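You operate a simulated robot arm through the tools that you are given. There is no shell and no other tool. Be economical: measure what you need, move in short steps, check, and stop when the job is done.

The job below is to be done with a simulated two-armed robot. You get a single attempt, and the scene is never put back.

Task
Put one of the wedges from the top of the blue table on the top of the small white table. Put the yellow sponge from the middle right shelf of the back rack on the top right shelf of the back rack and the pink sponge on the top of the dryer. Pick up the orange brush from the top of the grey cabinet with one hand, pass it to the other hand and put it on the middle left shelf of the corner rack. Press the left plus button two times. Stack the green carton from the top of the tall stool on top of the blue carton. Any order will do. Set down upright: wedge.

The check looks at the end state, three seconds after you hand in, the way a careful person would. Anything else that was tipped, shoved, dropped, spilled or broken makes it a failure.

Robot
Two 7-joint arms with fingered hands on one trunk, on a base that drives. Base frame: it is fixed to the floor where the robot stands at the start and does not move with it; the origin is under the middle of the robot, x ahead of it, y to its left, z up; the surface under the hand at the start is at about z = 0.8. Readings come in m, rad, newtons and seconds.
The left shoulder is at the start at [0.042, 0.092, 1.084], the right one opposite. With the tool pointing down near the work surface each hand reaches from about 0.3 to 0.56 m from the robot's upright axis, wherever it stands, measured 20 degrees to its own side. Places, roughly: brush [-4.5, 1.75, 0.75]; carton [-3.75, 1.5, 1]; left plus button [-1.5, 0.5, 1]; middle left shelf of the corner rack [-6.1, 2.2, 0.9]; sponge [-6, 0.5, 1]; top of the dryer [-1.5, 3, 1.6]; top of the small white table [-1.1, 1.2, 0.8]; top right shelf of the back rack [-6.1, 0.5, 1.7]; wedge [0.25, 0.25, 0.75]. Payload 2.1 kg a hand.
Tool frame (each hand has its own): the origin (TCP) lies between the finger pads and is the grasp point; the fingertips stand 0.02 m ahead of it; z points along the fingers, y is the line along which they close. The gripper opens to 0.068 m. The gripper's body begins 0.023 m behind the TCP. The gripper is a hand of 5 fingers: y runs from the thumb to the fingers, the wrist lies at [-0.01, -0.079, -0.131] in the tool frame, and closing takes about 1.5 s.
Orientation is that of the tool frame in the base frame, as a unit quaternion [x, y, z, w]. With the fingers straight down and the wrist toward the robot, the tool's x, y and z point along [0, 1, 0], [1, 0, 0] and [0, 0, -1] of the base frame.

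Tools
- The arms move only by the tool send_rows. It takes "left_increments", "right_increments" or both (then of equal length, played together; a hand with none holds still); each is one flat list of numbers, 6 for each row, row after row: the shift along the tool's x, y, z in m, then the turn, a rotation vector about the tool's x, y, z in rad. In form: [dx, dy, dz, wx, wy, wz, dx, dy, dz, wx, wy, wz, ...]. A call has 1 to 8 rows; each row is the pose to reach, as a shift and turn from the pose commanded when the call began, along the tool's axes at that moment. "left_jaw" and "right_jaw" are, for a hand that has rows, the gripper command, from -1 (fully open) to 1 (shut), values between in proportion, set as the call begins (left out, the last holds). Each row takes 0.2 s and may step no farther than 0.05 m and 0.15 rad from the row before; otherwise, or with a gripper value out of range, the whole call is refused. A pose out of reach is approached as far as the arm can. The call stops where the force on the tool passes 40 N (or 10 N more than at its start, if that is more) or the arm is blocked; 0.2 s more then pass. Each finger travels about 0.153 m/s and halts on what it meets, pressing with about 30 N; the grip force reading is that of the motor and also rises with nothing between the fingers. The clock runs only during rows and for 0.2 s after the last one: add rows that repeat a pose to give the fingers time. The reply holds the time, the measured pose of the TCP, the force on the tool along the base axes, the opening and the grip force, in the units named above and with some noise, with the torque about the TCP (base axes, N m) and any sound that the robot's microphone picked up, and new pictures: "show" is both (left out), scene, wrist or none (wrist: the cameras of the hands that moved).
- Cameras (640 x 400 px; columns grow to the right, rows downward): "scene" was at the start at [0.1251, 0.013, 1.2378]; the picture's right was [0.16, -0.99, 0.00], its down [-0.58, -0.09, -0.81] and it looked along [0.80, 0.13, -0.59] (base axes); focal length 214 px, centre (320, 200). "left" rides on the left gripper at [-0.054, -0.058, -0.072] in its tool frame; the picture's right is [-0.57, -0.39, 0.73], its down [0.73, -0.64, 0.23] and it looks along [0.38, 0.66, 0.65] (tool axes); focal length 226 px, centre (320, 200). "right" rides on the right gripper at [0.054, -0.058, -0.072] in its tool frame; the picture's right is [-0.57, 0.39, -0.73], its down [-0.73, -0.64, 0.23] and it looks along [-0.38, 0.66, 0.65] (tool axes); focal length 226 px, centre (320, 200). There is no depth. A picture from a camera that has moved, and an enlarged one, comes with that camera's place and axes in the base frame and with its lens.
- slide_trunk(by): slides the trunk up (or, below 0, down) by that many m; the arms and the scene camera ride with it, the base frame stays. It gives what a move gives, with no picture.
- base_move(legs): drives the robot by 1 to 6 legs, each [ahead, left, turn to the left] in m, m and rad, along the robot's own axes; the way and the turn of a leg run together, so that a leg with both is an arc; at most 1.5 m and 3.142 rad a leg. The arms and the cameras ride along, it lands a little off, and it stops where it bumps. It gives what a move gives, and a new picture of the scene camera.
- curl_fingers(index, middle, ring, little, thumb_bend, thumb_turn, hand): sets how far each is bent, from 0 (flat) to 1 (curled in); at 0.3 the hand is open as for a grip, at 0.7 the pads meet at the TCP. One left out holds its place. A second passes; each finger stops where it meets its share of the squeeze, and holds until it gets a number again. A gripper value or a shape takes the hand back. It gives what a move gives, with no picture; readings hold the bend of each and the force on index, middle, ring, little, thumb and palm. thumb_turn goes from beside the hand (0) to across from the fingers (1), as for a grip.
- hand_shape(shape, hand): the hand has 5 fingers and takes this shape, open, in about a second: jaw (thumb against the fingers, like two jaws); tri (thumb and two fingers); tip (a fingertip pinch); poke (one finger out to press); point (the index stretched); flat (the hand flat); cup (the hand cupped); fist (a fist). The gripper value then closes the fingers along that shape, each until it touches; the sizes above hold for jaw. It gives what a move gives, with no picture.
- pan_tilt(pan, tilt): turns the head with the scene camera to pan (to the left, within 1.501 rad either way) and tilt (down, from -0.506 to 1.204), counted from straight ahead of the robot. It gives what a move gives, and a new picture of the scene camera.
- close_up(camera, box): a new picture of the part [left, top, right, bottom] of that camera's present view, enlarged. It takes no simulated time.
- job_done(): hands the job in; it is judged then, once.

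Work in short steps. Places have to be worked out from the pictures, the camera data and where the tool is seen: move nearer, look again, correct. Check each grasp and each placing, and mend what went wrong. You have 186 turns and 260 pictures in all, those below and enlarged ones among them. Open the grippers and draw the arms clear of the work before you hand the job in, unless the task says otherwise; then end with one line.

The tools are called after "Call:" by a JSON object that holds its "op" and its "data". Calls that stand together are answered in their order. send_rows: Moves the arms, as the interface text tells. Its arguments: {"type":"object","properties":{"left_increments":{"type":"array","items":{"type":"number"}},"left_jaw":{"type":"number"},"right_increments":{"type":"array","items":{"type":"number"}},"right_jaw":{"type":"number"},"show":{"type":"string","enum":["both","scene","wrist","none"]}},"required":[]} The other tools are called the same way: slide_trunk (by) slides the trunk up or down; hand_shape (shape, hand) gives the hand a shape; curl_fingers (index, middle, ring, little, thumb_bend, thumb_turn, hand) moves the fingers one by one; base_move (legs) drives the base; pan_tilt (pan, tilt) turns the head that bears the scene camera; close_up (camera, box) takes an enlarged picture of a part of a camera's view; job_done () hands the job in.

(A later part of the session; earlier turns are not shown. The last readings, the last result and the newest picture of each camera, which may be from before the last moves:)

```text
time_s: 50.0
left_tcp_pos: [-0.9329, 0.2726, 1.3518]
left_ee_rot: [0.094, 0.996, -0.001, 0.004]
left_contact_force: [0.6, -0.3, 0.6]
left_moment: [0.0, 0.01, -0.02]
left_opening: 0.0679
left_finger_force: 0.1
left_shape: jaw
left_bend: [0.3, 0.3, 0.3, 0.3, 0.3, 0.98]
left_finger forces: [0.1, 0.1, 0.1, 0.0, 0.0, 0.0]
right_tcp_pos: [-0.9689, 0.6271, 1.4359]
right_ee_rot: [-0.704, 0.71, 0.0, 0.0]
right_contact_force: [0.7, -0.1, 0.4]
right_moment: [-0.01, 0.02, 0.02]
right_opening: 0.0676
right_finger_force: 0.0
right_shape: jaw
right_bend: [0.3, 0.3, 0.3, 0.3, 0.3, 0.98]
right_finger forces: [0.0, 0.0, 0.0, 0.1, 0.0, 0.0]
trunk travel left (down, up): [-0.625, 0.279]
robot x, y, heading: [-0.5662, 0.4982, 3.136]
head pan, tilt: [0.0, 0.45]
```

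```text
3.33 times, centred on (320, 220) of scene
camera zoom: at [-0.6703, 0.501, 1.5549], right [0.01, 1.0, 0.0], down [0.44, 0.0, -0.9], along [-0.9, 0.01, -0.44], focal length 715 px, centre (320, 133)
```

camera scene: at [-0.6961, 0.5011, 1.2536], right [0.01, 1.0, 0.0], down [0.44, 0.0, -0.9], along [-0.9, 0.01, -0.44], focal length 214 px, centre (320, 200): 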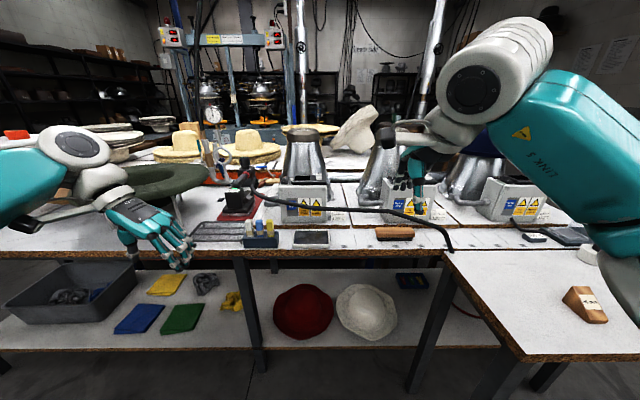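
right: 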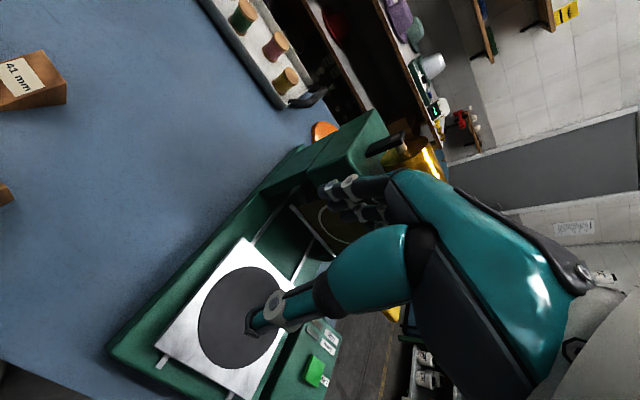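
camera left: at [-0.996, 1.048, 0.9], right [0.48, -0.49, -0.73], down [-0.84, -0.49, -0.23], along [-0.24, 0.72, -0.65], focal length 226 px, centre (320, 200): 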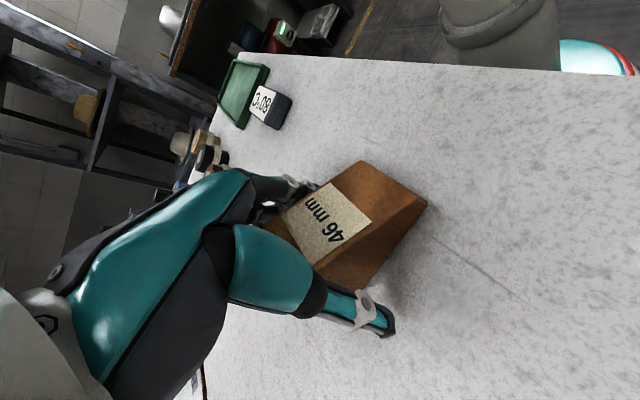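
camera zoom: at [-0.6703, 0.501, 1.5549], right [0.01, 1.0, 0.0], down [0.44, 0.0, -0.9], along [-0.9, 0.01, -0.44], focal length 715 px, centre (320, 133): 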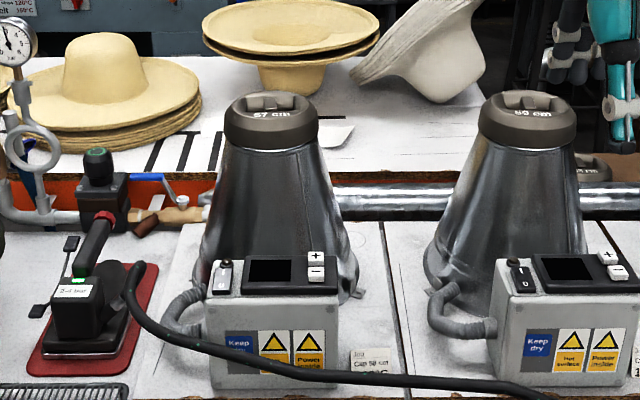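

The left box has a small "+" button next to its display (zoom pixel 316,257). I'll move to about [-0.95, 0.33] so the right hand faces it, form a poke shape, and look again from there.

Call:
{"op": "base_move", "data": {"legs": [[0, 0.17, 0], [0.36, 0, 0]]}}

Call:
{"op": "hand_shape", "data": {"hand": "right", "shape": "poke"}}

Call:
{"op": "pan_tilt", "data": {"pan": -0.25, "tilt": 0.75}}

Call:
{"op": "close_up", "data": {"camera": "right", "box": [0, 0, 640, 400]}}

```text
time_s: 53.3
left_tcp_pos: [-1.294, 0.1085, 1.3516]
left_ee_rot: [0.096, 0.995, -0.003, 0.005]
left_contact_force: [-0.6, 0.2, 0.5]
left_moment: [-0.03, -0.02, 0.0]
left_opening: 0.0682
left_finger_force: 0.0
left_shape: jaw
left_bend: [0.3, 0.3, 0.3, 0.3, 0.3, 0.98]
left_finger forces: [0.1, 0.0, 0.1, 0.1, 0.2, 0.0]
right_tcp_pos: [-1.3285, 0.4636, 1.4363]
right_ee_rot: [-0.702, 0.712, 0.0, 0.0]
right_contact_force: [-0.4, 0.4, -0.3]
right_moment: [0.03, -0.02, 0.01]
right_opening: 0.0675
right_finger_force: 0.0
right_shape: jaw
right_bend: [0.3, 0.3, 0.3, 0.3, 0.3, 0.98]
right_finger forces: [0.0, 0.0, 0.0, 0.0, 0.1, 0.0]
trunk travel left (down, up): [-0.625, 0.279]
robot x, y, heading: [-0.9249, 0.3338, 3.125]
head pan, tilt: [0.0, 0.45]
camera scene: at [-1.0305, 0.336, 1.5548], right [0.01, 1.0, 0.0], down [0.44, -0.01, -0.9], along [-0.9, 0.01, -0.44], focal length 214 px, centre (320, 200)
```

scene: 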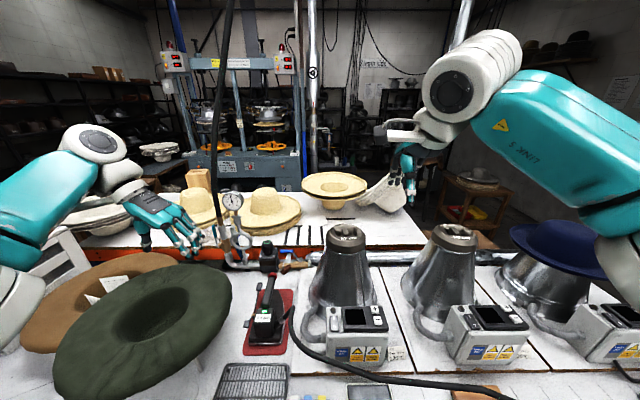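

```text
time_s: 54.2
left_tcp_pos: [-1.2933, 0.1081, 1.3506]
left_ee_rot: [0.096, 0.995, -0.001, 0.004]
left_contact_force: [1.1, -0.4, -0.2]
left_moment: [0.04, 0.0, 0.0]
left_opening: 0.0679
left_finger_force: 0.0
left_shape: jaw
left_bend: [0.3, 0.3, 0.3, 0.3, 0.3, 0.98]
left_finger forces: [0.1, 0.0, 0.1, 0.1, 0.0, 0.1]
right_tcp_pos: [-1.3283, 0.4645, 1.4367]
right_ee_rot: [-0.703, 0.711, 0.0, 0.001]
right_contact_force: [-0.3, -0.3, 0.5]
right_moment: [-0.01, -0.01, 0.03]
right_opening: 0.0002
right_finger_force: 0.0
right_shape: poke
right_bend: [0.7, 0.7, 0.99, 0.99, 1.0, 1.0]
right_finger forces: [0.1, 0.0, 0.1, 0.1, 0.0, 0.0]
trunk travel left (down, up): [-0.625, 0.279]
robot x, y, heading: [-0.9238, 0.3348, 3.127]
head pan, tilt: [0.0, 0.45]
```

```text
time_s: 55.0
left_tcp_pos: [-1.2936, 0.1085, 1.3514]
left_ee_rot: [0.096, 0.995, -0.002, 0.004]
left_contact_force: [1.0, -1.0, 0.1]
left_moment: [0.02, 0.01, 0.0]
left_opening: 0.068
left_finger_force: 0.1
left_shape: jaw
left_bend: [0.3, 0.3, 0.3, 0.3, 0.3, 0.98]
left_finger forces: [0.0, 0.1, 0.1, 0.1, 0.0, 0.0]
right_tcp_pos: [-1.3277, 0.4641, 1.4353]
right_ee_rot: [-0.702, 0.712, 0.0, 0.0]
right_contact_force: [0.1, -0.3, 0.0]
right_moment: [0.0, -0.04, 0.02]
right_opening: 0.0
right_finger_force: 0.1
right_shape: poke
right_bend: [0.7, 0.7, 0.99, 0.99, 1.0, 1.0]
right_finger forces: [0.0, 0.1, 0.0, 0.1, 0.1, 0.0]
trunk travel left (down, up): [-0.625, 0.279]
robot x, y, heading: [-0.9236, 0.3377, 3.126]
head pan, tilt: [-0.25, 0.75]
camera scene: at [-1.0178, 0.3563, 1.5285], right [0.26, 0.97, 0.0], down [0.66, -0.18, -0.73], along [-0.71, 0.19, -0.68], focal length 214 px, centre (320, 200)
```

scene: 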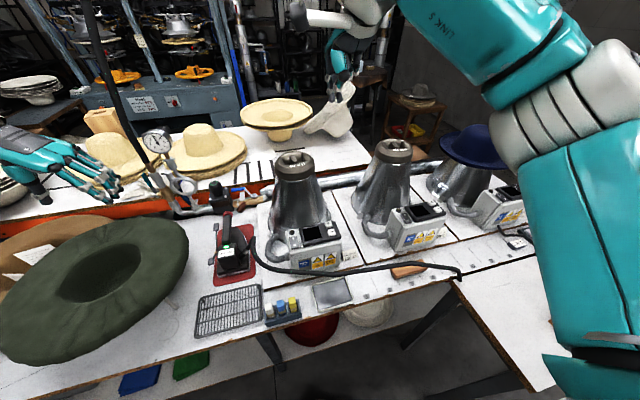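

```text
1.00 times, centred on (320, 200) of right (not enlarged: the box is as wide or as high as the picture)
camera zoom: at [-1.2702, 0.4097, 1.5077], right [-0.38, 0.57, 0.73], down [0.65, 0.72, -0.23], along [-0.66, 0.39, -0.65], focal length 226 px, centre (320, 200)
```

zoom: 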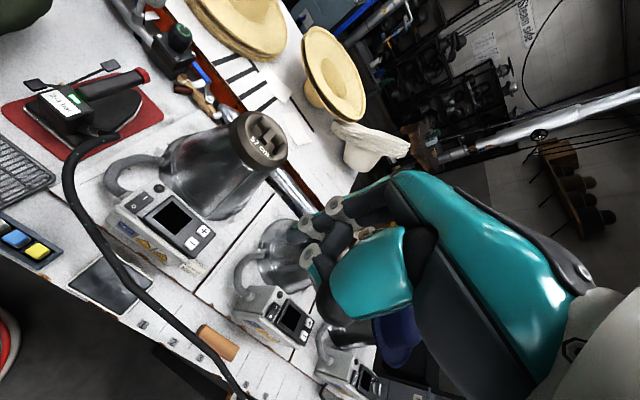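

Triangulating the three views, the left "+" is at about [-1.455, 0.505, 0.989]. Now I check what the poke shape's fingertip looks like.

Call:
{"op": "close_up", "data": {"camera": "right", "box": [260, 160, 460, 340]}}

Call:
{"op": "close_up", "data": {"camera": "scene", "box": [270, 0, 430, 110]}}

Call:
{"op": "close_up", "data": {"camera": "right", "box": [80, 150, 280, 300]}}

```text
2.22 times, centred on (360, 250) of right
camera zoom: at [-1.2702, 0.4097, 1.5077], right [-0.38, 0.57, 0.73], down [0.65, 0.72, -0.23], along [-0.66, 0.39, -0.65], focal length 502 px, centre (231, 89)
```

zoom: 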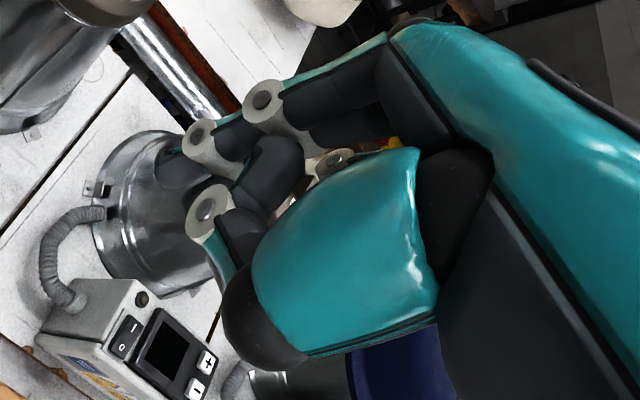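

```text
3.64 times, centred on (350, 55) of scene
camera zoom: at [-1.0178, 0.3563, 1.5285], right [0.26, 0.97, 0.0], down [0.66, -0.18, -0.73], along [-0.71, 0.19, -0.68], focal length 780 px, centre (211, 727)
```

zoom: 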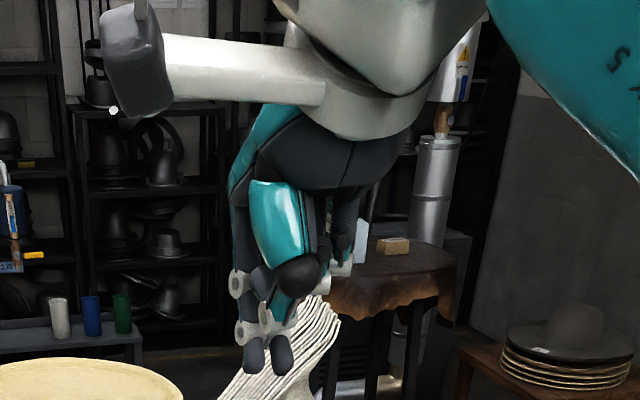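

```text
2.67 times, centred on (180, 225) of right
camera zoom: at [-1.2702, 0.4097, 1.5077], right [-0.38, 0.57, 0.73], down [0.65, 0.72, -0.23], along [-0.66, 0.39, -0.65], focal length 603 px, centre (693, 133)
```

zoom: 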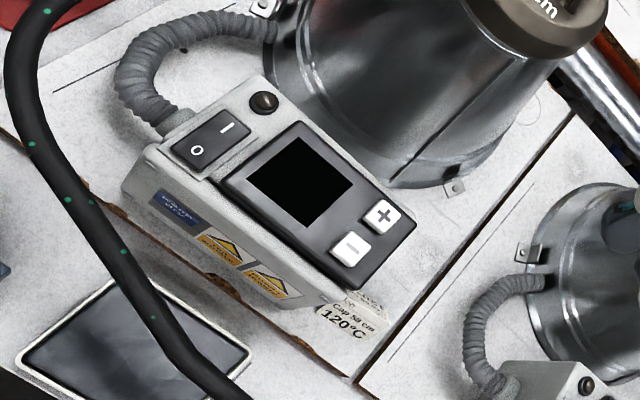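

The poke tip is two adjacent fingertips ending ~0.02 m below the TCP, centred on it. First I pull the left hand back and up (away from the green hat) and then start the right hand toward the button.

Call:
{"op": "send_rows", "data": {"left_increments": [-0.03, 0, -0.035, 0, 0, 0, -0.06, 0, -0.07, 0, 0, 0, -0.09, 0, -0.105, 0, 0, 0, -0.12, 0, -0.14, 0, 0, 0], "right_increments": [-0.02, 0.03, 0, 0, 0, 0, -0.04, 0.06, 0, 0, 0, 0, -0.04, 0.09, 0, 0, 0, 0, -0.04, 0.126, 0, 0, 0, 0], "show": "none"}}

Call:
{"op": "slide_trunk", "data": {"by": -0.15}}

```text
time_s: 56.0
left_tcp_pos: [-1.1746, 0.0899, 1.4899]
left_ee_rot: [0.096, 0.995, -0.002, 0.004]
left_contact_force: [-0.8, 0.5, -0.1]
left_moment: [0.01, 0.0, 0.02]
left_opening: 0.068
left_finger_force: 0.0
left_shape: jaw
left_bend: [0.3, 0.3, 0.3, 0.3, 0.3, 0.98]
left_finger forces: [0.0, 0.0, 0.1, 0.0, 0.1, 0.1]
left hand out of reach, approached as far as the arm can: row 4
right_tcp_pos: [-1.4032, 0.5037, 1.434]
right_ee_rot: [-0.702, 0.712, 0.0, 0.0]
right_contact_force: [0.6, -0.6, -0.3]
right_moment: [0.01, -0.02, 0.0]
right_opening: 0.0001
right_finger_force: 0.0
right_shape: poke
right_bend: [0.7, 0.7, 0.99, 0.99, 1.0, 1.0]
right_finger forces: [0.0, 0.1, 0.0, 0.1, 0.0, 0.0]
right hand out of reach, approached as far as the arm can: row 3, 4
trunk travel left (down, up): [-0.625, 0.279]
robot x, y, heading: [-0.9208, 0.3374, 3.132]
head pan, tilt: [-0.25, 0.75]
```

```text
time_s: 57.8
left_tcp_pos: [-1.1759, 0.0893, 1.3409]
left_ee_rot: [0.096, 0.995, -0.002, 0.004]
left_contact_force: [-0.2, 0.2, 0.8]
left_moment: [0.02, 0.0, -0.03]
left_opening: 0.0678
left_finger_force: 0.0
left_shape: jaw
left_bend: [0.3, 0.3, 0.3, 0.3, 0.3, 0.98]
left_finger forces: [0.0, 0.1, 0.1, 0.0, 0.0, 0.0]
right_tcp_pos: [-1.4025, 0.5041, 1.2852]
right_ee_rot: [-0.702, 0.712, -0.001, 0.0]
right_contact_force: [0.4, -0.4, -0.2]
right_moment: [0.03, -0.02, -0.02]
right_opening: 0.0
right_finger_force: 0.0
right_shape: poke
right_bend: [0.7, 0.7, 0.99, 0.99, 1.0, 1.0]
right_finger forces: [0.0, 0.1, 0.0, 0.0, 0.0, 0.0]
trunk travel left (down, up): [-0.475, 0.429]
robot x, y, heading: [-0.9222, 0.3362, 3.13]
head pan, tilt: [-0.25, 0.75]
```

Descending toward z≈1.08 above the button and checking the picture.

Call:
{"op": "send_rows", "data": {"right_increments": [0, 0, 0.04, 0, 0, 0, 0, 0, 0.08, 0, 0, 0, 0, 0, 0.12, 0, 0, 0, 0, 0, 0.16, 0, 0, 0, 0, 0, 0.2, 0, 0, 0], "show": "both"}}

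```text
time_s: 59.0
left_tcp_pos: [-1.1756, 0.0877, 1.339]
left_ee_rot: [0.096, 0.995, -0.002, 0.003]
left_contact_force: [0.3, 0.9, -0.3]
left_moment: [-0.01, 0.01, -0.01]
left_opening: 0.068
left_finger_force: 0.1
left_shape: jaw
left_bend: [0.3, 0.3, 0.3, 0.3, 0.3, 0.98]
left_finger forces: [0.0, 0.0, 0.1, 0.1, 0.1, 0.1]
right_tcp_pos: [-1.4042, 0.5043, 1.0838]
right_ee_rot: [-0.702, 0.712, 0.0, 0.0]
right_contact_force: [0.2, 0.3, -0.3]
right_moment: [0.05, 0.01, -0.02]
right_opening: 0.0
right_finger_force: 0.0
right_shape: poke
right_bend: [0.7, 0.7, 0.99, 0.99, 1.0, 1.0]
right_finger forces: [0.0, 0.0, 0.0, 0.1, 0.1, 0.0]
trunk travel left (down, up): [-0.475, 0.429]
robot x, y, heading: [-0.9276, 0.3382, 3.131]
head pan, tilt: [-0.25, 0.75]
camera scene: at [-1.0265, 0.3565, 1.3781], right [0.26, 0.97, 0.0], down [0.66, -0.18, -0.73], along [-0.71, 0.19, -0.68], focal length 214 px, centre (320, 200)
camera right: at [-1.346, 0.4497, 1.1556], right [-0.38, 0.57, 0.73], down [0.65, 0.72, -0.23], along [-0.66, 0.39, -0.65], focal length 226 px, centre (320, 200)
```

scene: 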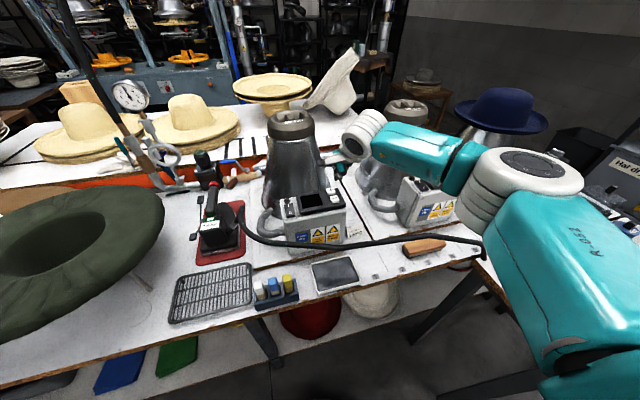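
right: 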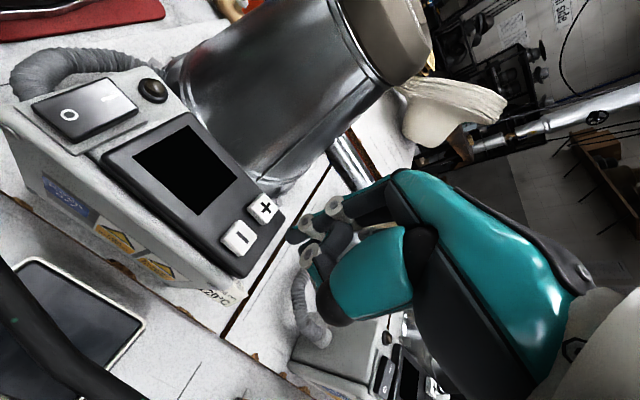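

Minus is ~35 mm nearer than plus, and the TCP is 50 mm short of plus. I'll tilt the hand so the fingers point forward (gains reach) and see where the TCP goes.

Call:
{"op": "send_rows", "data": {"right_increments": [0, 0, 0, -0.14, 0, 0, 0, 0, 0, -0.28, 0, 0, 0, 0, 0, -0.42, 0, 0, 0, 0, 0, -0.42, 0, 0], "show": "wrist"}}

```text
time_s: 60.0
left_tcp_pos: [-1.1758, 0.0887, 1.3398]
left_ee_rot: [0.096, 0.995, -0.002, 0.004]
left_contact_force: [0.2, -0.6, 0.1]
left_moment: [-0.01, 0.0, -0.03]
left_opening: 0.0678
left_finger_force: 0.0
left_shape: jaw
left_bend: [0.3, 0.3, 0.3, 0.3, 0.3, 0.98]
left_finger forces: [0.0, 0.0, 0.1, 0.0, 0.0, 0.1]
right_tcp_pos: [-1.4033, 0.5049, 1.084]
right_ee_rot: [-0.687, 0.696, 0.148, -0.147]
right_contact_force: [0.1, -0.5, -0.5]
right_moment: [0.01, 0.0, 0.0]
right_opening: 0.0
right_finger_force: 0.1
right_shape: poke
right_bend: [0.7, 0.7, 0.99, 0.99, 1.0, 1.0]
right_finger forces: [0.1, 0.0, 0.0, 0.0, 0.0, 0.1]
trunk travel left (down, up): [-0.475, 0.429]
robot x, y, heading: [-0.9256, 0.3353, 3.129]
head pan, tilt: [-0.25, 0.75]
camera right: at [-1.3214, 0.4489, 1.1259], right [-0.05, 0.57, 0.82], down [0.5, 0.73, -0.47], along [-0.86, 0.39, -0.32], focal length 226 px, centre (320, 200)
```

right: 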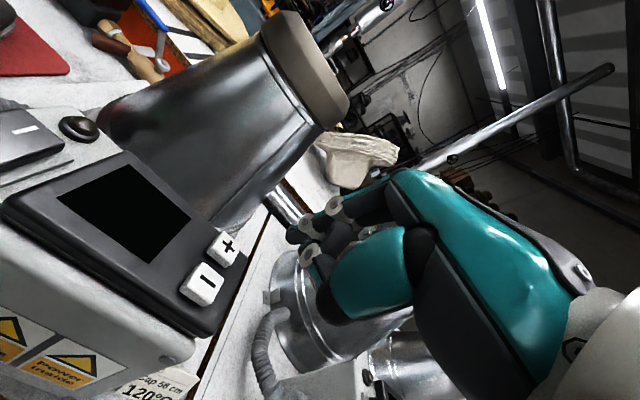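

Reach is fine now. Moving the tip to ~20 mm above the plus button.

Call:
{"op": "send_rows", "data": {"right_increments": [0, 0.012, 0.012, 0, 0, 0, 0, 0.03, 0.02, 0, 0, 0, 0, 0.024, 0.045, 0, 0, 0, 0, 0.0174, 0.069, 0, 0, 0, 0, 0.0174, 0.069, 0, 0, 0], "show": "both"}}

Call:
{"op": "close_up", "data": {"camera": "right", "box": [120, 160, 360, 320]}}

```text
time_s: 61.2
left_tcp_pos: [-1.1753, 0.0892, 1.3391]
left_ee_rot: [0.096, 0.995, -0.003, 0.004]
left_contact_force: [0.1, 0.7, -0.6]
left_moment: [0.01, 0.0, 0.01]
left_opening: 0.0681
left_finger_force: 0.0
left_shape: jaw
left_bend: [0.3, 0.3, 0.3, 0.3, 0.3, 0.98]
left_finger forces: [0.0, 0.0, 0.1, 0.0, 0.0, 0.0]
right_tcp_pos: [-1.4471, 0.5055, 1.0278]
right_ee_rot: [-0.687, 0.696, 0.148, -0.147]
right_contact_force: [-0.2, -0.8, -0.4]
right_moment: [0.02, -0.02, 0.03]
right_opening: 0.0002
right_finger_force: 0.1
right_shape: poke
right_bend: [0.7, 0.7, 0.99, 0.99, 1.0, 1.0]
right_finger forces: [0.1, 0.0, 0.0, 0.0, 0.0, 0.1]
trunk travel left (down, up): [-0.475, 0.429]
robot x, y, heading: [-0.9227, 0.3362, 3.132]
head pan, tilt: [-0.25, 0.75]
camera scene: at [-1.0264, 0.3565, 1.3781], right [0.26, 0.97, 0.0], down [0.66, -0.18, -0.73], along [-0.71, 0.19, -0.68], focal length 214 px, centre (320, 200)
camera right: at [-1.3659, 0.4498, 1.0699], right [-0.05, 0.57, 0.82], down [0.5, 0.73, -0.47], along [-0.86, 0.39, -0.32], focal length 226 px, centre (320, 200)
```

scene: 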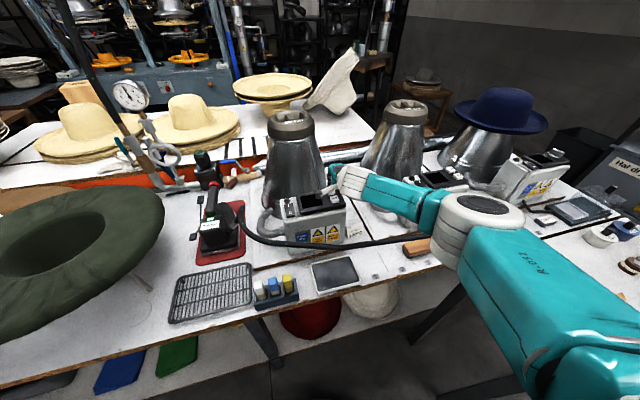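
right: 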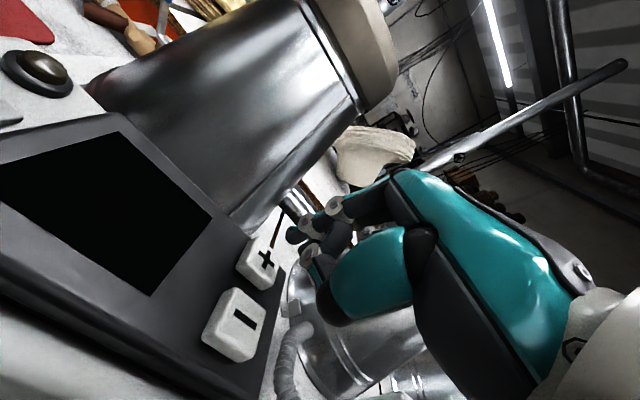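

```text
2.50 times, centred on (240, 240) of right
camera zoom: at [-1.3659, 0.4498, 1.0699], right [-0.05, 0.57, 0.82], down [0.5, 0.73, -0.47], along [-0.86, 0.39, -0.32], focal length 565 px, centre (520, 100)
```

zoom: 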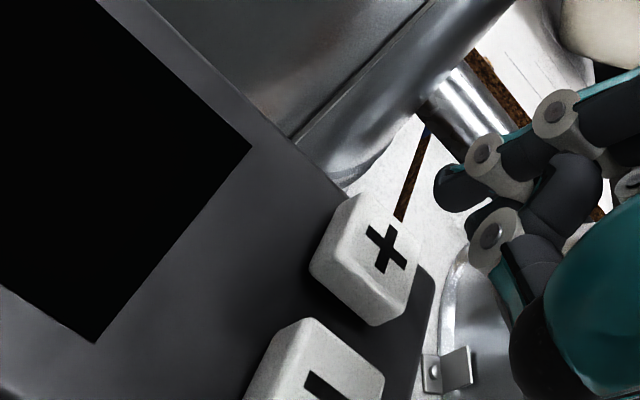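

Fingertips are right above the plus. First press: lower to the surface and see the force.

Call:
{"op": "send_rows", "data": {"right_increments": [0, -0.005, 0.011, 0, 0, 0, 0, -0.0073, 0.0164, 0, 0, 0, 0, -0.0082, 0.0183, 0, 0, 0], "show": "wrist"}}

```text
time_s: 62.0
left_tcp_pos: [-1.1753, 0.0884, 1.3395]
left_ee_rot: [0.096, 0.995, -0.003, 0.004]
left_contact_force: [0.2, -0.6, 0.1]
left_moment: [0.03, 0.0, 0.02]
left_opening: 0.068
left_finger_force: 0.1
left_shape: jaw
left_bend: [0.3, 0.3, 0.3, 0.3, 0.3, 0.98]
left_finger forces: [0.1, 0.0, 0.1, 0.1, 0.1, 0.0]
right_tcp_pos: [-1.4474, 0.5056, 1.0078]
right_ee_rot: [-0.687, 0.696, 0.149, -0.147]
right_contact_force: [0.0, 0.6, 1.3]
right_moment: [0.02, 0.03, 0.03]
right_opening: 0.0002
right_finger_force: 0.1
right_shape: poke
right_bend: [0.7, 0.7, 0.99, 0.99, 1.0, 1.0]
right_finger forces: [0.0, 1.6, 0.0, 0.0, 0.1, 0.0]
trunk travel left (down, up): [-0.475, 0.429]
robot x, y, heading: [-0.9283, 0.3367, 3.13]
head pan, tilt: [-0.25, 0.75]
heard: click
camera right: at [-1.366, 0.4501, 1.0502], right [-0.05, 0.57, 0.82], down [0.5, 0.73, -0.47], along [-0.86, 0.39, -0.32], focal length 226 px, centre (320, 200)
```

right: 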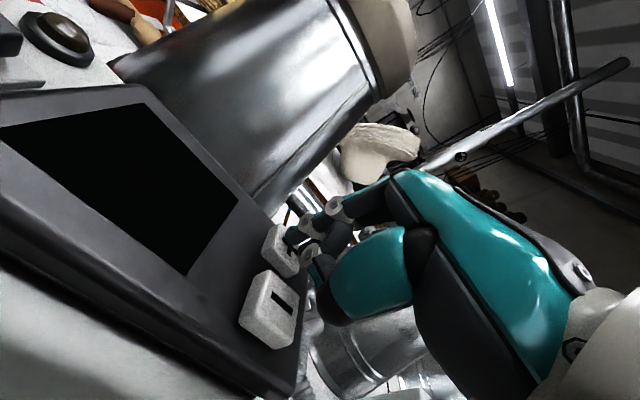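

A click: first press registered. Raise to release, then press again.

Call:
{"op": "send_rows", "data": {"right_increments": [0, 0.005, -0.011, 0, 0, 0, 0, 0.0082, -0.0183, 0, 0, 0, 0, 0.0082, -0.0183, 0, 0, 0], "show": "none"}}

Call:
{"op": "send_rows", "data": {"right_increments": [0, -0.005, 0.011, 0, 0, 0, 0, -0.0073, 0.0164, 0, 0, 0, 0, -0.0082, 0.0183, 0, 0, 0], "show": "none"}}

```text
time_s: 62.8
left_tcp_pos: [-1.1764, 0.0886, 1.3404]
left_ee_rot: [0.096, 0.995, -0.002, 0.005]
left_contact_force: [-0.7, -0.7, 0.5]
left_moment: [0.02, 0.01, 0.02]
left_opening: 0.068
left_finger_force: 0.0
left_shape: jaw
left_bend: [0.3, 0.3, 0.3, 0.3, 0.3, 0.98]
left_finger forces: [0.1, 0.1, 0.0, 0.0, 0.1, 0.0]
right_tcp_pos: [-1.4486, 0.5042, 1.0281]
right_ee_rot: [-0.687, 0.696, 0.148, -0.146]
right_contact_force: [0.0, 0.3, 0.4]
right_moment: [-0.02, 0.01, 0.0]
right_opening: 0.0
right_finger_force: 0.0
right_shape: poke
right_bend: [0.7, 0.7, 0.99, 0.99, 1.0, 1.0]
right_finger forces: [0.0, 0.0, 0.0, 0.1, 0.0, 0.0]
trunk travel left (down, up): [-0.475, 0.429]
robot x, y, heading: [-0.9235, 0.3392, 3.129]
head pan, tilt: [-0.25, 0.75]
```

```text
time_s: 63.6
left_tcp_pos: [-1.1757, 0.0896, 1.3397]
left_ee_rot: [0.096, 0.995, -0.004, 0.004]
left_contact_force: [0.2, -0.1, -0.9]
left_moment: [0.0, -0.04, 0.01]
left_opening: 0.068
left_finger_force: 0.1
left_shape: jaw
left_bend: [0.3, 0.3, 0.3, 0.3, 0.3, 0.98]
left_finger forces: [0.0, 0.1, 0.1, 0.1, 0.1, 0.1]
right_tcp_pos: [-1.45, 0.5041, 1.0085]
right_ee_rot: [-0.687, 0.696, 0.149, -0.147]
right_contact_force: [-0.9, 0.8, 1.5]
right_moment: [0.0, 0.0, 0.01]
right_opening: 0.0001
right_finger_force: 0.1
right_shape: poke
right_bend: [0.7, 0.7, 0.99, 0.99, 1.0, 1.0]
right_finger forces: [0.1, 1.6, 0.0, 0.0, 0.0, 0.0]
trunk travel left (down, up): [-0.475, 0.429]
robot x, y, heading: [-0.9228, 0.3336, 3.127]
head pan, tilt: [-0.25, 0.75]
heard: click
```

Second click. Retracting upward and back, and restoring the jaw shape, then look left/right for the next task.

Call:
{"op": "send_rows", "data": {"right_increments": [0, 0.016, -0.037, 0, 0, 0, 0, 0.032, -0.074, 0, 0, 0, 0, 0.04, -0.12, 0, 0, 0, 0, 0.03, -0.16, 0.14, 0, 0, 0, 0.02, -0.18, 0.28, 0, 0, 0, 0.01, -0.2, 0.42, 0, 0, 0, -0.02, -0.22, 0.42, 0, 0], "show": "none"}}

Call:
{"op": "hand_shape", "data": {"hand": "right", "shape": "jaw"}}

Call:
{"op": "pan_tilt", "data": {"pan": -0.9, "tilt": 0.3}}

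Call:
{"op": "pan_tilt", "data": {"pan": 0.9, "tilt": 0.3}}

```text
time_s: 65.2
left_tcp_pos: [-1.1752, 0.0891, 1.3401]
left_ee_rot: [0.095, 0.995, -0.003, 0.004]
left_contact_force: [0.0, -0.3, 0.7]
left_moment: [-0.01, 0.0, -0.01]
left_opening: 0.0679
left_finger_force: 0.0
left_shape: jaw
left_bend: [0.3, 0.3, 0.3, 0.3, 0.3, 0.98]
left_finger forces: [0.0, 0.1, 0.1, 0.0, 0.0, 0.0]
right_tcp_pos: [-1.3395, 0.5036, 1.2011]
right_ee_rot: [-0.703, 0.711, 0.0, 0.0]
right_contact_force: [0.7, 0.2, -0.7]
right_moment: [0.01, -0.01, -0.02]
right_opening: 0.0
right_finger_force: 0.0
right_shape: poke
right_bend: [0.7, 0.7, 0.99, 0.99, 1.0, 1.0]
right_finger forces: [0.1, 0.1, 0.1, 0.0, 0.0, 0.1]
trunk travel left (down, up): [-0.475, 0.429]
robot x, y, heading: [-0.9216, 0.3325, 3.127]
head pan, tilt: [-0.25, 0.75]
```

```text
time_s: 66.1
left_tcp_pos: [-1.1758, 0.0878, 1.3396]
left_ee_rot: [0.095, 0.995, -0.002, 0.004]
left_contact_force: [0.7, 0.5, -0.8]
left_moment: [0.01, -0.02, 0.0]
left_opening: 0.0679
left_finger_force: 0.0
left_shape: jaw
left_bend: [0.3, 0.3, 0.3, 0.3, 0.3, 0.98]
left_finger forces: [0.0, 0.1, 0.1, 0.1, 0.1, 0.1]
right_tcp_pos: [-1.3387, 0.5037, 1.2007]
right_ee_rot: [-0.702, 0.712, -0.001, 0.0]
right_contact_force: [0.4, -0.1, -0.4]
right_moment: [0.0, -0.01, 0.02]
right_opening: 0.0678
right_finger_force: 0.1
right_shape: jaw
right_bend: [0.3, 0.3, 0.3, 0.3, 0.3, 0.98]
right_finger forces: [0.0, 0.0, 0.0, 0.0, 0.0, 0.0]
trunk travel left (down, up): [-0.475, 0.429]
robot x, y, heading: [-0.9239, 0.3365, 3.127]
head pan, tilt: [-0.25, 0.75]
```

```text
time_s: 67.1
left_tcp_pos: [-1.176, 0.0901, 1.34]
left_ee_rot: [0.096, 0.995, -0.003, 0.004]
left_contact_force: [-0.2, -0.6, -0.5]
left_moment: [0.03, -0.02, -0.01]
left_opening: 0.0681
left_finger_force: 0.0
left_shape: jaw
left_bend: [0.3, 0.3, 0.3, 0.3, 0.3, 0.98]
left_finger forces: [0.0, 0.0, 0.0, 0.0, 0.0, 0.0]
right_tcp_pos: [-1.3395, 0.5034, 1.2018]
right_ee_rot: [-0.702, 0.712, 0.001, 0.0]
right_contact_force: [-0.3, -0.5, 0.7]
right_moment: [0.02, -0.01, 0.02]
right_opening: 0.068
right_finger_force: 0.0
right_shape: jaw
right_bend: [0.3, 0.3, 0.3, 0.3, 0.3, 0.98]
right_finger forces: [0.0, 0.0, 0.1, 0.0, 0.0, 0.1]
trunk travel left (down, up): [-0.475, 0.429]
robot x, y, heading: [-0.921, 0.3378, 3.131]
head pan, tilt: [-0.901, 0.3]
camera scene: at [-1.0034, 0.4088, 1.4184], right [0.79, 0.61, 0.0], down [0.18, -0.23, -0.96], along [-0.58, 0.76, -0.3], focal length 214 px, centre (320, 200)
```

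scene: 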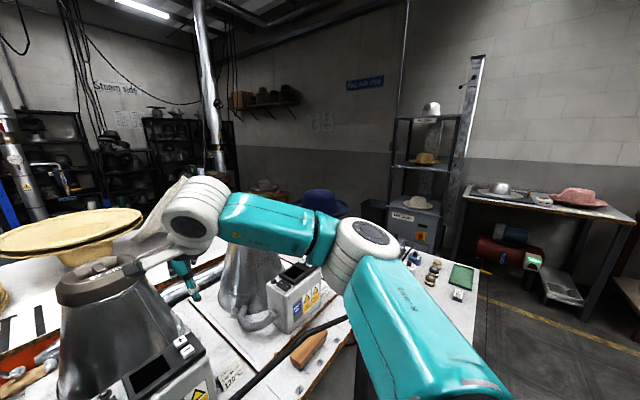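

```text
time_s: 68.9
left_tcp_pos: [-1.1762, 0.0885, 1.3402]
left_ee_rot: [0.095, 0.995, -0.002, 0.004]
left_contact_force: [0.2, 0.0, -0.7]
left_moment: [0.01, 0.01, -0.02]
left_opening: 0.0678
left_finger_force: 0.0
left_shape: jaw
left_bend: [0.3, 0.3, 0.3, 0.3, 0.3, 0.98]
left_finger forces: [0.1, 0.0, 0.0, 0.0, 0.0, 0.0]
right_tcp_pos: [-1.3403, 0.5034, 1.2003]
right_ee_rot: [-0.702, 0.712, 0.0, 0.0]
right_contact_force: [-1.0, 0.0, -0.3]
right_moment: [0.02, -0.01, -0.01]
right_opening: 0.068
right_finger_force: 0.1
right_shape: jaw
right_bend: [0.3, 0.3, 0.3, 0.3, 0.3, 0.98]
right_finger forces: [0.0, 0.1, 0.0, 0.1, 0.0, 0.1]
trunk travel left (down, up): [-0.475, 0.429]
robot x, y, heading: [-0.9236, 0.338, 3.125]
head pan, tilt: [0.901, 0.3]
camera scene: at [-1.0053, 0.2626, 1.4185], right [-0.78, 0.63, 0.0], down [0.19, 0.23, -0.96], along [-0.6, -0.74, -0.3], focal length 214 px, centre (320, 200)
```

scene: 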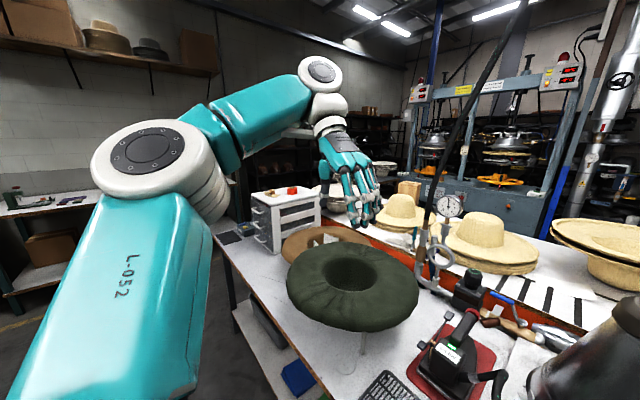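

Both presses done. Next I'll travel to the back area via the aisle right of the small table: back off, strafe to y≈2.2 and look along it.

Call:
{"op": "base_move", "data": {"legs": [[-0.42, 0, 0], [0, -1.4, 0], [0, -0.45, 0]]}}

Call:
{"op": "pan_tilt", "data": {"pan": 0, "tilt": 0.3}}

Call:
{"op": "pan_tilt", "data": {"pan": -0.8, "tilt": 0.2}}

```text
time_s: 80.4
left_tcp_pos: [-0.7352, 1.9302, 1.3398]
left_ee_rot: [0.092, 0.996, -0.003, 0.004]
left_contact_force: [-0.1, -0.6, 0.0]
left_moment: [0.01, 0.01, -0.02]
left_opening: 0.0679
left_finger_force: 0.1
left_shape: jaw
left_bend: [0.3, 0.3, 0.3, 0.3, 0.3, 0.98]
left_finger forces: [0.0, 0.0, 0.0, 0.0, 0.1, 0.1]
right_tcp_pos: [-0.9009, 2.3439, 1.2013]
right_ee_rot: [-0.705, 0.709, 0.001, 0.001]
right_contact_force: [-0.4, 0.2, -0.6]
right_moment: [-0.03, 0.02, -0.02]
right_opening: 0.0679
right_finger_force: 0.1
right_shape: jaw
right_bend: [0.3, 0.3, 0.3, 0.3, 0.3, 0.98]
right_finger forces: [0.0, 0.0, 0.0, 0.0, 0.0, 0.1]
trunk travel left (down, up): [-0.475, 0.429]
robot x, y, heading: [-0.4833, 2.1779, 3.136]
head pan, tilt: [0.901, 0.3]
camera scene: at [-0.5661, 2.1052, 1.4185], right [-0.78, 0.63, 0.0], down [0.19, 0.23, -0.96], along [-0.6, -0.74, -0.3], focal length 214 px, centre (320, 200)
```

scene: 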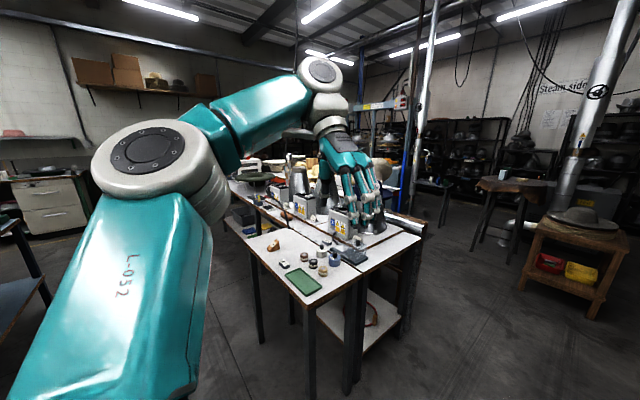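

```text
time_s: 81.6
left_tcp_pos: [-0.7352, 1.9306, 1.3389]
left_ee_rot: [0.092, 0.996, -0.003, 0.004]
left_contact_force: [0.2, 0.6, 0.5]
left_moment: [0.0, -0.01, -0.02]
left_opening: 0.0679
left_finger_force: 0.1
left_shape: jaw
left_bend: [0.3, 0.3, 0.3, 0.3, 0.3, 0.98]
left_finger forces: [0.0, 0.0, 0.0, 0.1, 0.1, 0.0]
right_tcp_pos: [-0.9017, 2.3434, 1.2013]
right_ee_rot: [-0.705, 0.709, -0.001, 0.0]
right_contact_force: [0.6, 0.1, -0.5]
right_moment: [-0.02, -0.02, -0.01]
right_opening: 0.0678
right_finger_force: 0.1
right_shape: jaw
right_bend: [0.3, 0.3, 0.3, 0.3, 0.3, 0.98]
right_finger forces: [0.0, 0.0, 0.0, 0.0, 0.0, 0.1]
trunk travel left (down, up): [-0.475, 0.429]
robot x, y, heading: [-0.4832, 2.175, 3.132]
head pan, tilt: [0.0, 0.3]
camera scene: at [-0.601, 2.1781, 1.4185], right [0.01, 1.0, 0.0], down [0.3, 0.0, -0.96], along [-0.96, 0.01, -0.3], focal length 214 px, centre (320, 200)
```

scene: 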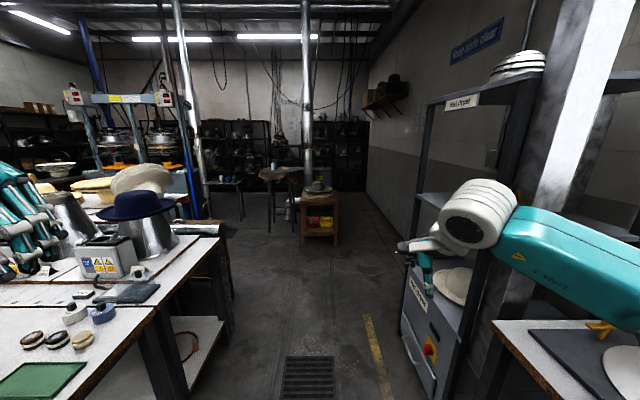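

```text
time_s: 82.7
left_tcp_pos: [-0.7349, 1.9303, 1.3405]
left_ee_rot: [0.093, 0.996, -0.003, 0.004]
left_contact_force: [-0.6, -0.9, 0.2]
left_moment: [-0.01, 0.0, -0.01]
left_opening: 0.0681
left_finger_force: 0.1
left_shape: jaw
left_bend: [0.3, 0.3, 0.3, 0.3, 0.3, 0.98]
left_finger forces: [0.0, 0.0, 0.0, 0.0, 0.0, 0.0]
right_tcp_pos: [-0.9011, 2.3429, 1.201]
right_ee_rot: [-0.705, 0.709, 0.0, 0.0]
right_contact_force: [0.3, -0.3, 0.2]
right_moment: [0.01, 0.0, 0.01]
right_opening: 0.068
right_finger_force: 0.2
right_shape: jaw
right_bend: [0.3, 0.3, 0.3, 0.3, 0.3, 0.98]
right_finger forces: [0.0, 0.0, 0.1, 0.0, 0.0, 0.0]
trunk travel left (down, up): [-0.475, 0.429]
robot x, y, heading: [-0.4864, 2.176, 3.137]
head pan, tilt: [-0.799, 0.201]
camera scene: at [-0.5722, 2.2448, 1.4278], right [0.72, 0.69, 0.0], down [0.14, -0.14, -0.98], along [-0.68, 0.71, -0.2], focal length 214 px, centre (320, 200)
```

scene: 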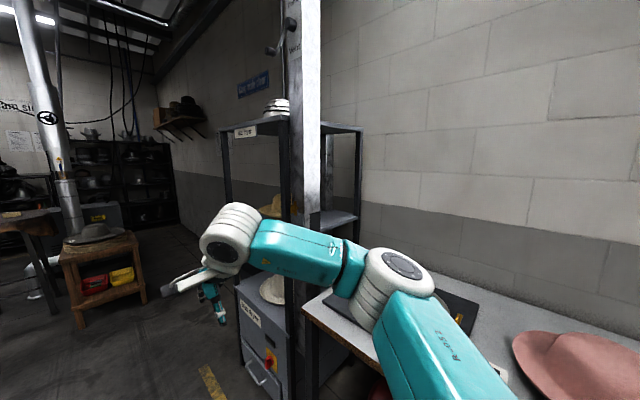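

Aisle is clear ahead. Strafe slightly left to y≈2.0 and drive along -x to x≈-2.6, then look.

Call:
{"op": "base_move", "data": {"legs": [[0, 0.17, 0], [1.2, 0, 0], [0.9, 0, 0]]}}

Call:
{"op": "pan_tilt", "data": {"pan": 0.1, "tilt": 0.35}}

```text
time_s: 94.2
left_tcp_pos: [-2.8397, 1.7985, 1.3384]
left_ee_rot: [0.099, 0.995, -0.002, 0.004]
left_contact_force: [0.2, -0.2, 0.1]
left_moment: [0.01, 0.01, 0.01]
left_opening: 0.068
left_finger_force: 0.0
left_shape: jaw
left_bend: [0.3, 0.3, 0.3, 0.3, 0.3, 0.98]
left_finger forces: [0.0, 0.1, 0.0, 0.0, 0.1, 0.1]
right_tcp_pos: [-3.0019, 2.215, 1.2002]
right_ee_rot: [-0.7, 0.714, 0.0, 0.0]
right_contact_force: [0.0, 0.4, 0.4]
right_moment: [0.02, -0.02, 0.0]
right_opening: 0.0677
right_finger_force: 0.0
right_shape: jaw
right_bend: [0.3, 0.3, 0.3, 0.3, 0.3, 0.98]
right_finger forces: [0.0, 0.0, 0.0, 0.0, 0.1, 0.0]
trunk travel left (down, up): [-0.475, 0.429]
robot x, y, heading: [-2.5845, 2.0433, 3.116]
head pan, tilt: [-0.799, 0.201]
camera scene: at [-2.6727, 2.1108, 1.4278], right [0.73, 0.68, 0.0], down [0.14, -0.15, -0.98], along [-0.67, 0.72, -0.2], focal length 214 px, centre (320, 200)
```

scene: 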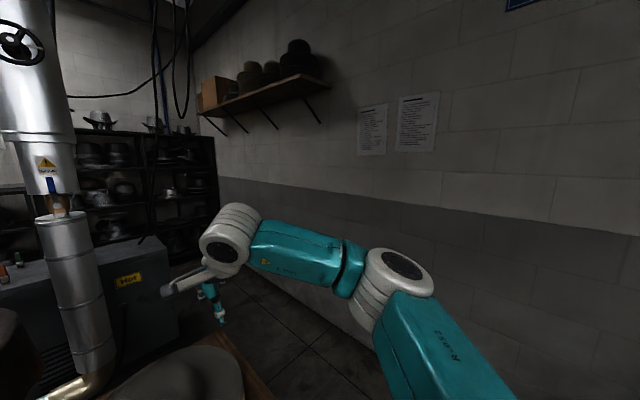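

```text
time_s: 95.4
left_tcp_pos: [-2.8401, 1.7972, 1.3403]
left_ee_rot: [0.099, 0.995, -0.004, 0.004]
left_contact_force: [-0.2, -1.0, 0.2]
left_moment: [0.04, -0.04, -0.01]
left_opening: 0.0679
left_finger_force: 0.1
left_shape: jaw
left_bend: [0.3, 0.3, 0.3, 0.3, 0.3, 0.98]
left_finger forces: [0.1, 0.0, 0.1, 0.1, 0.0, 0.0]
right_tcp_pos: [-3.0009, 2.2143, 1.2014]
right_ee_rot: [-0.7, 0.714, 0.001, 0.0]
right_contact_force: [-0.1, 0.1, -0.4]
right_moment: [-0.04, -0.02, -0.01]
right_opening: 0.0677
right_finger_force: 0.0
right_shape: jaw
right_bend: [0.3, 0.3, 0.3, 0.3, 0.3, 0.98]
right_finger forces: [0.0, 0.0, 0.0, 0.1, 0.0, 0.0]
trunk travel left (down, up): [-0.475, 0.429]
robot x, y, heading: [-2.5845, 2.0451, 3.115]
head pan, tilt: [0.099, 0.351]
camera scene: at [-2.7018, 2.0354, 1.4138], right [-0.08, 1.0, 0.0], down [0.34, 0.03, -0.94], along [-0.94, -0.07, -0.34], focal length 214 px, centre (320, 200)
```

scene: 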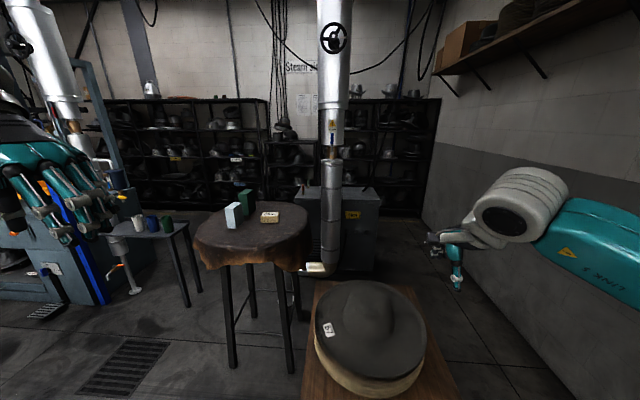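

The tall stool with the cartons is ahead-left, the grey cabinet behind it, racks at the back wall. Zooming in on these.

Call:
{"op": "close_up", "data": {"camera": "scene", "box": [180, 170, 320, 270]}}

Call:
{"op": "close_up", "data": {"camera": "scene", "box": [100, 80, 450, 280]}}

```text
4.00 times, centred on (250, 220) of scene
camera zoom: at [-2.7018, 2.0354, 1.4138], right [-0.08, 1.0, 0.0], down [0.34, 0.03, -0.94], along [-0.94, -0.07, -0.34], focal length 858 px, centre (600, 120)
```

zoom: 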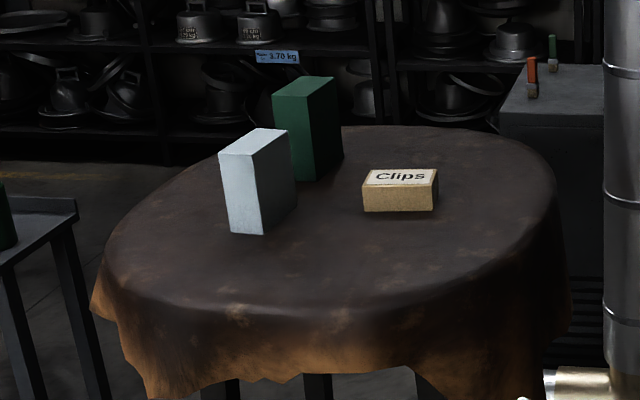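

```text
1.83 times, centred on (275, 180) of scene
camera zoom: at [-2.7018, 2.0354, 1.4138], right [-0.08, 1.0, 0.0], down [0.34, 0.03, -0.94], along [-0.94, -0.07, -0.34], focal length 392 px, centre (402, 237)
```

zoom: 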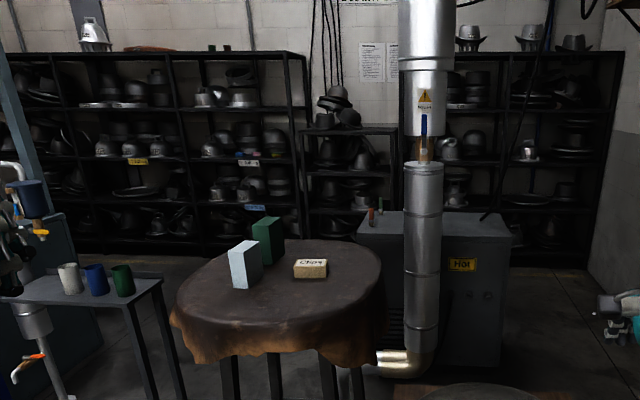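

I need a clearer map before moving: look left.

Call:
{"op": "pan_tilt", "data": {"pan": 0.9, "tilt": 0.5}}

```text
time_s: 96.5
left_tcp_pos: [-2.8402, 1.7978, 1.3395]
left_ee_rot: [0.099, 0.995, -0.002, 0.004]
left_contact_force: [0.1, 0.3, -0.9]
left_moment: [-0.05, 0.0, -0.01]
left_opening: 0.0681
left_finger_force: 0.1
left_shape: jaw
left_bend: [0.3, 0.3, 0.3, 0.3, 0.3, 0.98]
left_finger forces: [0.0, 0.0, 0.0, 0.1, 0.0, 0.1]
right_tcp_pos: [-3.0005, 2.2143, 1.2006]
right_ee_rot: [-0.7, 0.714, 0.0, 0.001]
right_contact_force: [0.1, 0.7, -0.4]
right_moment: [0.02, -0.03, 0.01]
right_opening: 0.0678
right_finger_force: 0.0
right_shape: jaw
right_bend: [0.3, 0.3, 0.3, 0.3, 0.3, 0.98]
right_finger forces: [0.0, 0.1, 0.0, 0.0, 0.0, 0.1]
trunk travel left (down, up): [-0.475, 0.429]
robot x, y, heading: [-2.5837, 2.0448, 3.126]
head pan, tilt: [0.901, 0.499]
camera scene: at [-2.6671, 1.9725, 1.4001], right [-0.77, 0.64, 0.0], down [0.31, 0.37, -0.88], along [-0.56, -0.68, -0.48], focal length 214 px, centre (320, 200)
```

scene: 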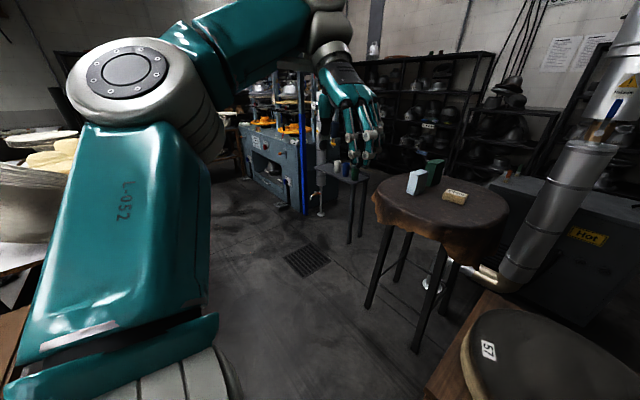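

Clear floor southeast of the stool. Drive diagonally to about [-3.0, 1.28] and turn slightly right to face the cartons.

Call:
{"op": "base_move", "data": {"legs": [[0.42, 0.77, 0], [0, 0, -0.35]]}}

Call:
{"op": "pan_tilt", "data": {"pan": 0, "tilt": 0.6}}

```text
time_s: 102.2
left_tcp_pos: [-3.3377, 1.1389, 1.3401]
left_ee_rot: [0.266, 0.964, -0.003, 0.004]
left_contact_force: [1.1, -0.3, -0.2]
left_moment: [0.01, -0.03, 0.0]
left_opening: 0.0681
left_finger_force: 0.0
left_shape: jaw
left_bend: [0.3, 0.3, 0.3, 0.3, 0.3, 0.98]
left_finger forces: [0.0, 0.1, 0.0, 0.0, 0.0, 0.0]
right_tcp_pos: [-3.35, 1.5848, 1.2007]
right_ee_rot: [-0.568, 0.823, 0.0, 0.0]
right_contact_force: [-0.6, -0.1, 0.1]
right_moment: [0.01, 0.07, 0.01]
right_opening: 0.0678
right_finger_force: 0.0
right_shape: jaw
right_bend: [0.3, 0.3, 0.3, 0.3, 0.3, 0.98]
right_finger forces: [0.0, 0.0, 0.0, 0.0, 0.0, 0.1]
trunk travel left (down, up): [-0.475, 0.429]
robot x, y, heading: [-3.0161, 1.2883, 2.779]
head pan, tilt: [0.901, 0.499]
camera scene: at [-3.1159, 1.2445, 1.4001], right [-0.51, 0.86, 0.0], down [0.41, 0.25, -0.88], along [-0.75, -0.45, -0.48], focal length 214 px, centre (320, 200)
```

scene: 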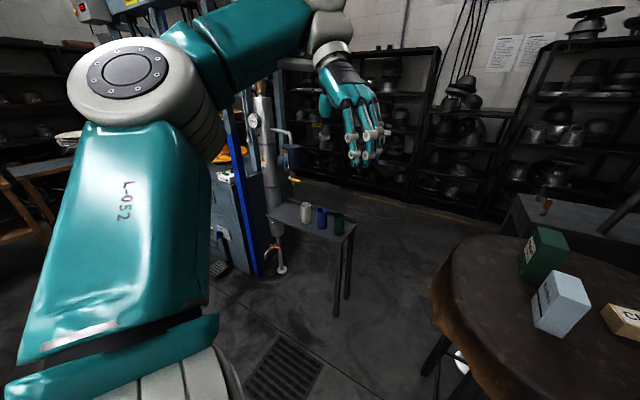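

```text
time_s: 103.5
left_tcp_pos: [-3.3378, 1.1378, 1.3397]
left_ee_rot: [0.266, 0.964, -0.003, 0.004]
left_contact_force: [1.2, 0.1, -0.5]
left_moment: [-0.02, 0.01, -0.02]
left_opening: 0.0678
left_finger_force: 0.0
left_shape: jaw
left_bend: [0.3, 0.3, 0.3, 0.3, 0.3, 0.98]
left_finger forces: [0.0, 0.0, 0.0, 0.0, 0.0, 0.0]
right_tcp_pos: [-3.3495, 1.5853, 1.2001]
right_ee_rot: [-0.569, 0.823, 0.001, -0.001]
right_contact_force: [0.0, 0.7, 0.7]
right_moment: [-0.02, 0.0, 0.02]
right_opening: 0.0678
right_finger_force: 0.0
right_shape: jaw
right_bend: [0.3, 0.3, 0.3, 0.3, 0.3, 0.98]
right_finger forces: [0.0, 0.0, 0.1, 0.0, 0.1, 0.0]
trunk travel left (down, up): [-0.475, 0.429]
robot x, y, heading: [-3.018, 1.2834, 2.781]
head pan, tilt: [0.0, 0.6]
camera scene: at [-3.1206, 1.3223, 1.391], right [0.35, 0.94, 0.0], down [0.53, -0.2, -0.82], along [-0.77, 0.29, -0.57], focal length 214 px, centre (320, 200)
```

scene: 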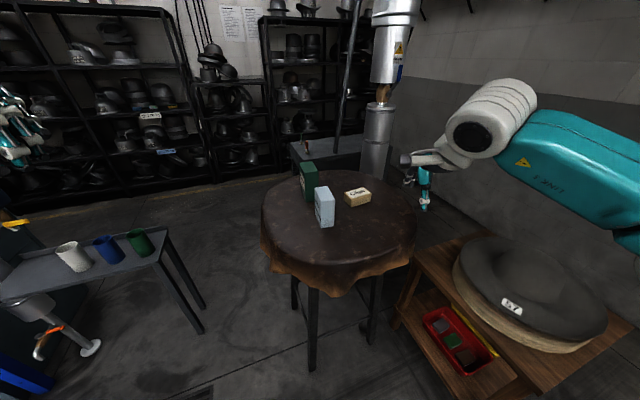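

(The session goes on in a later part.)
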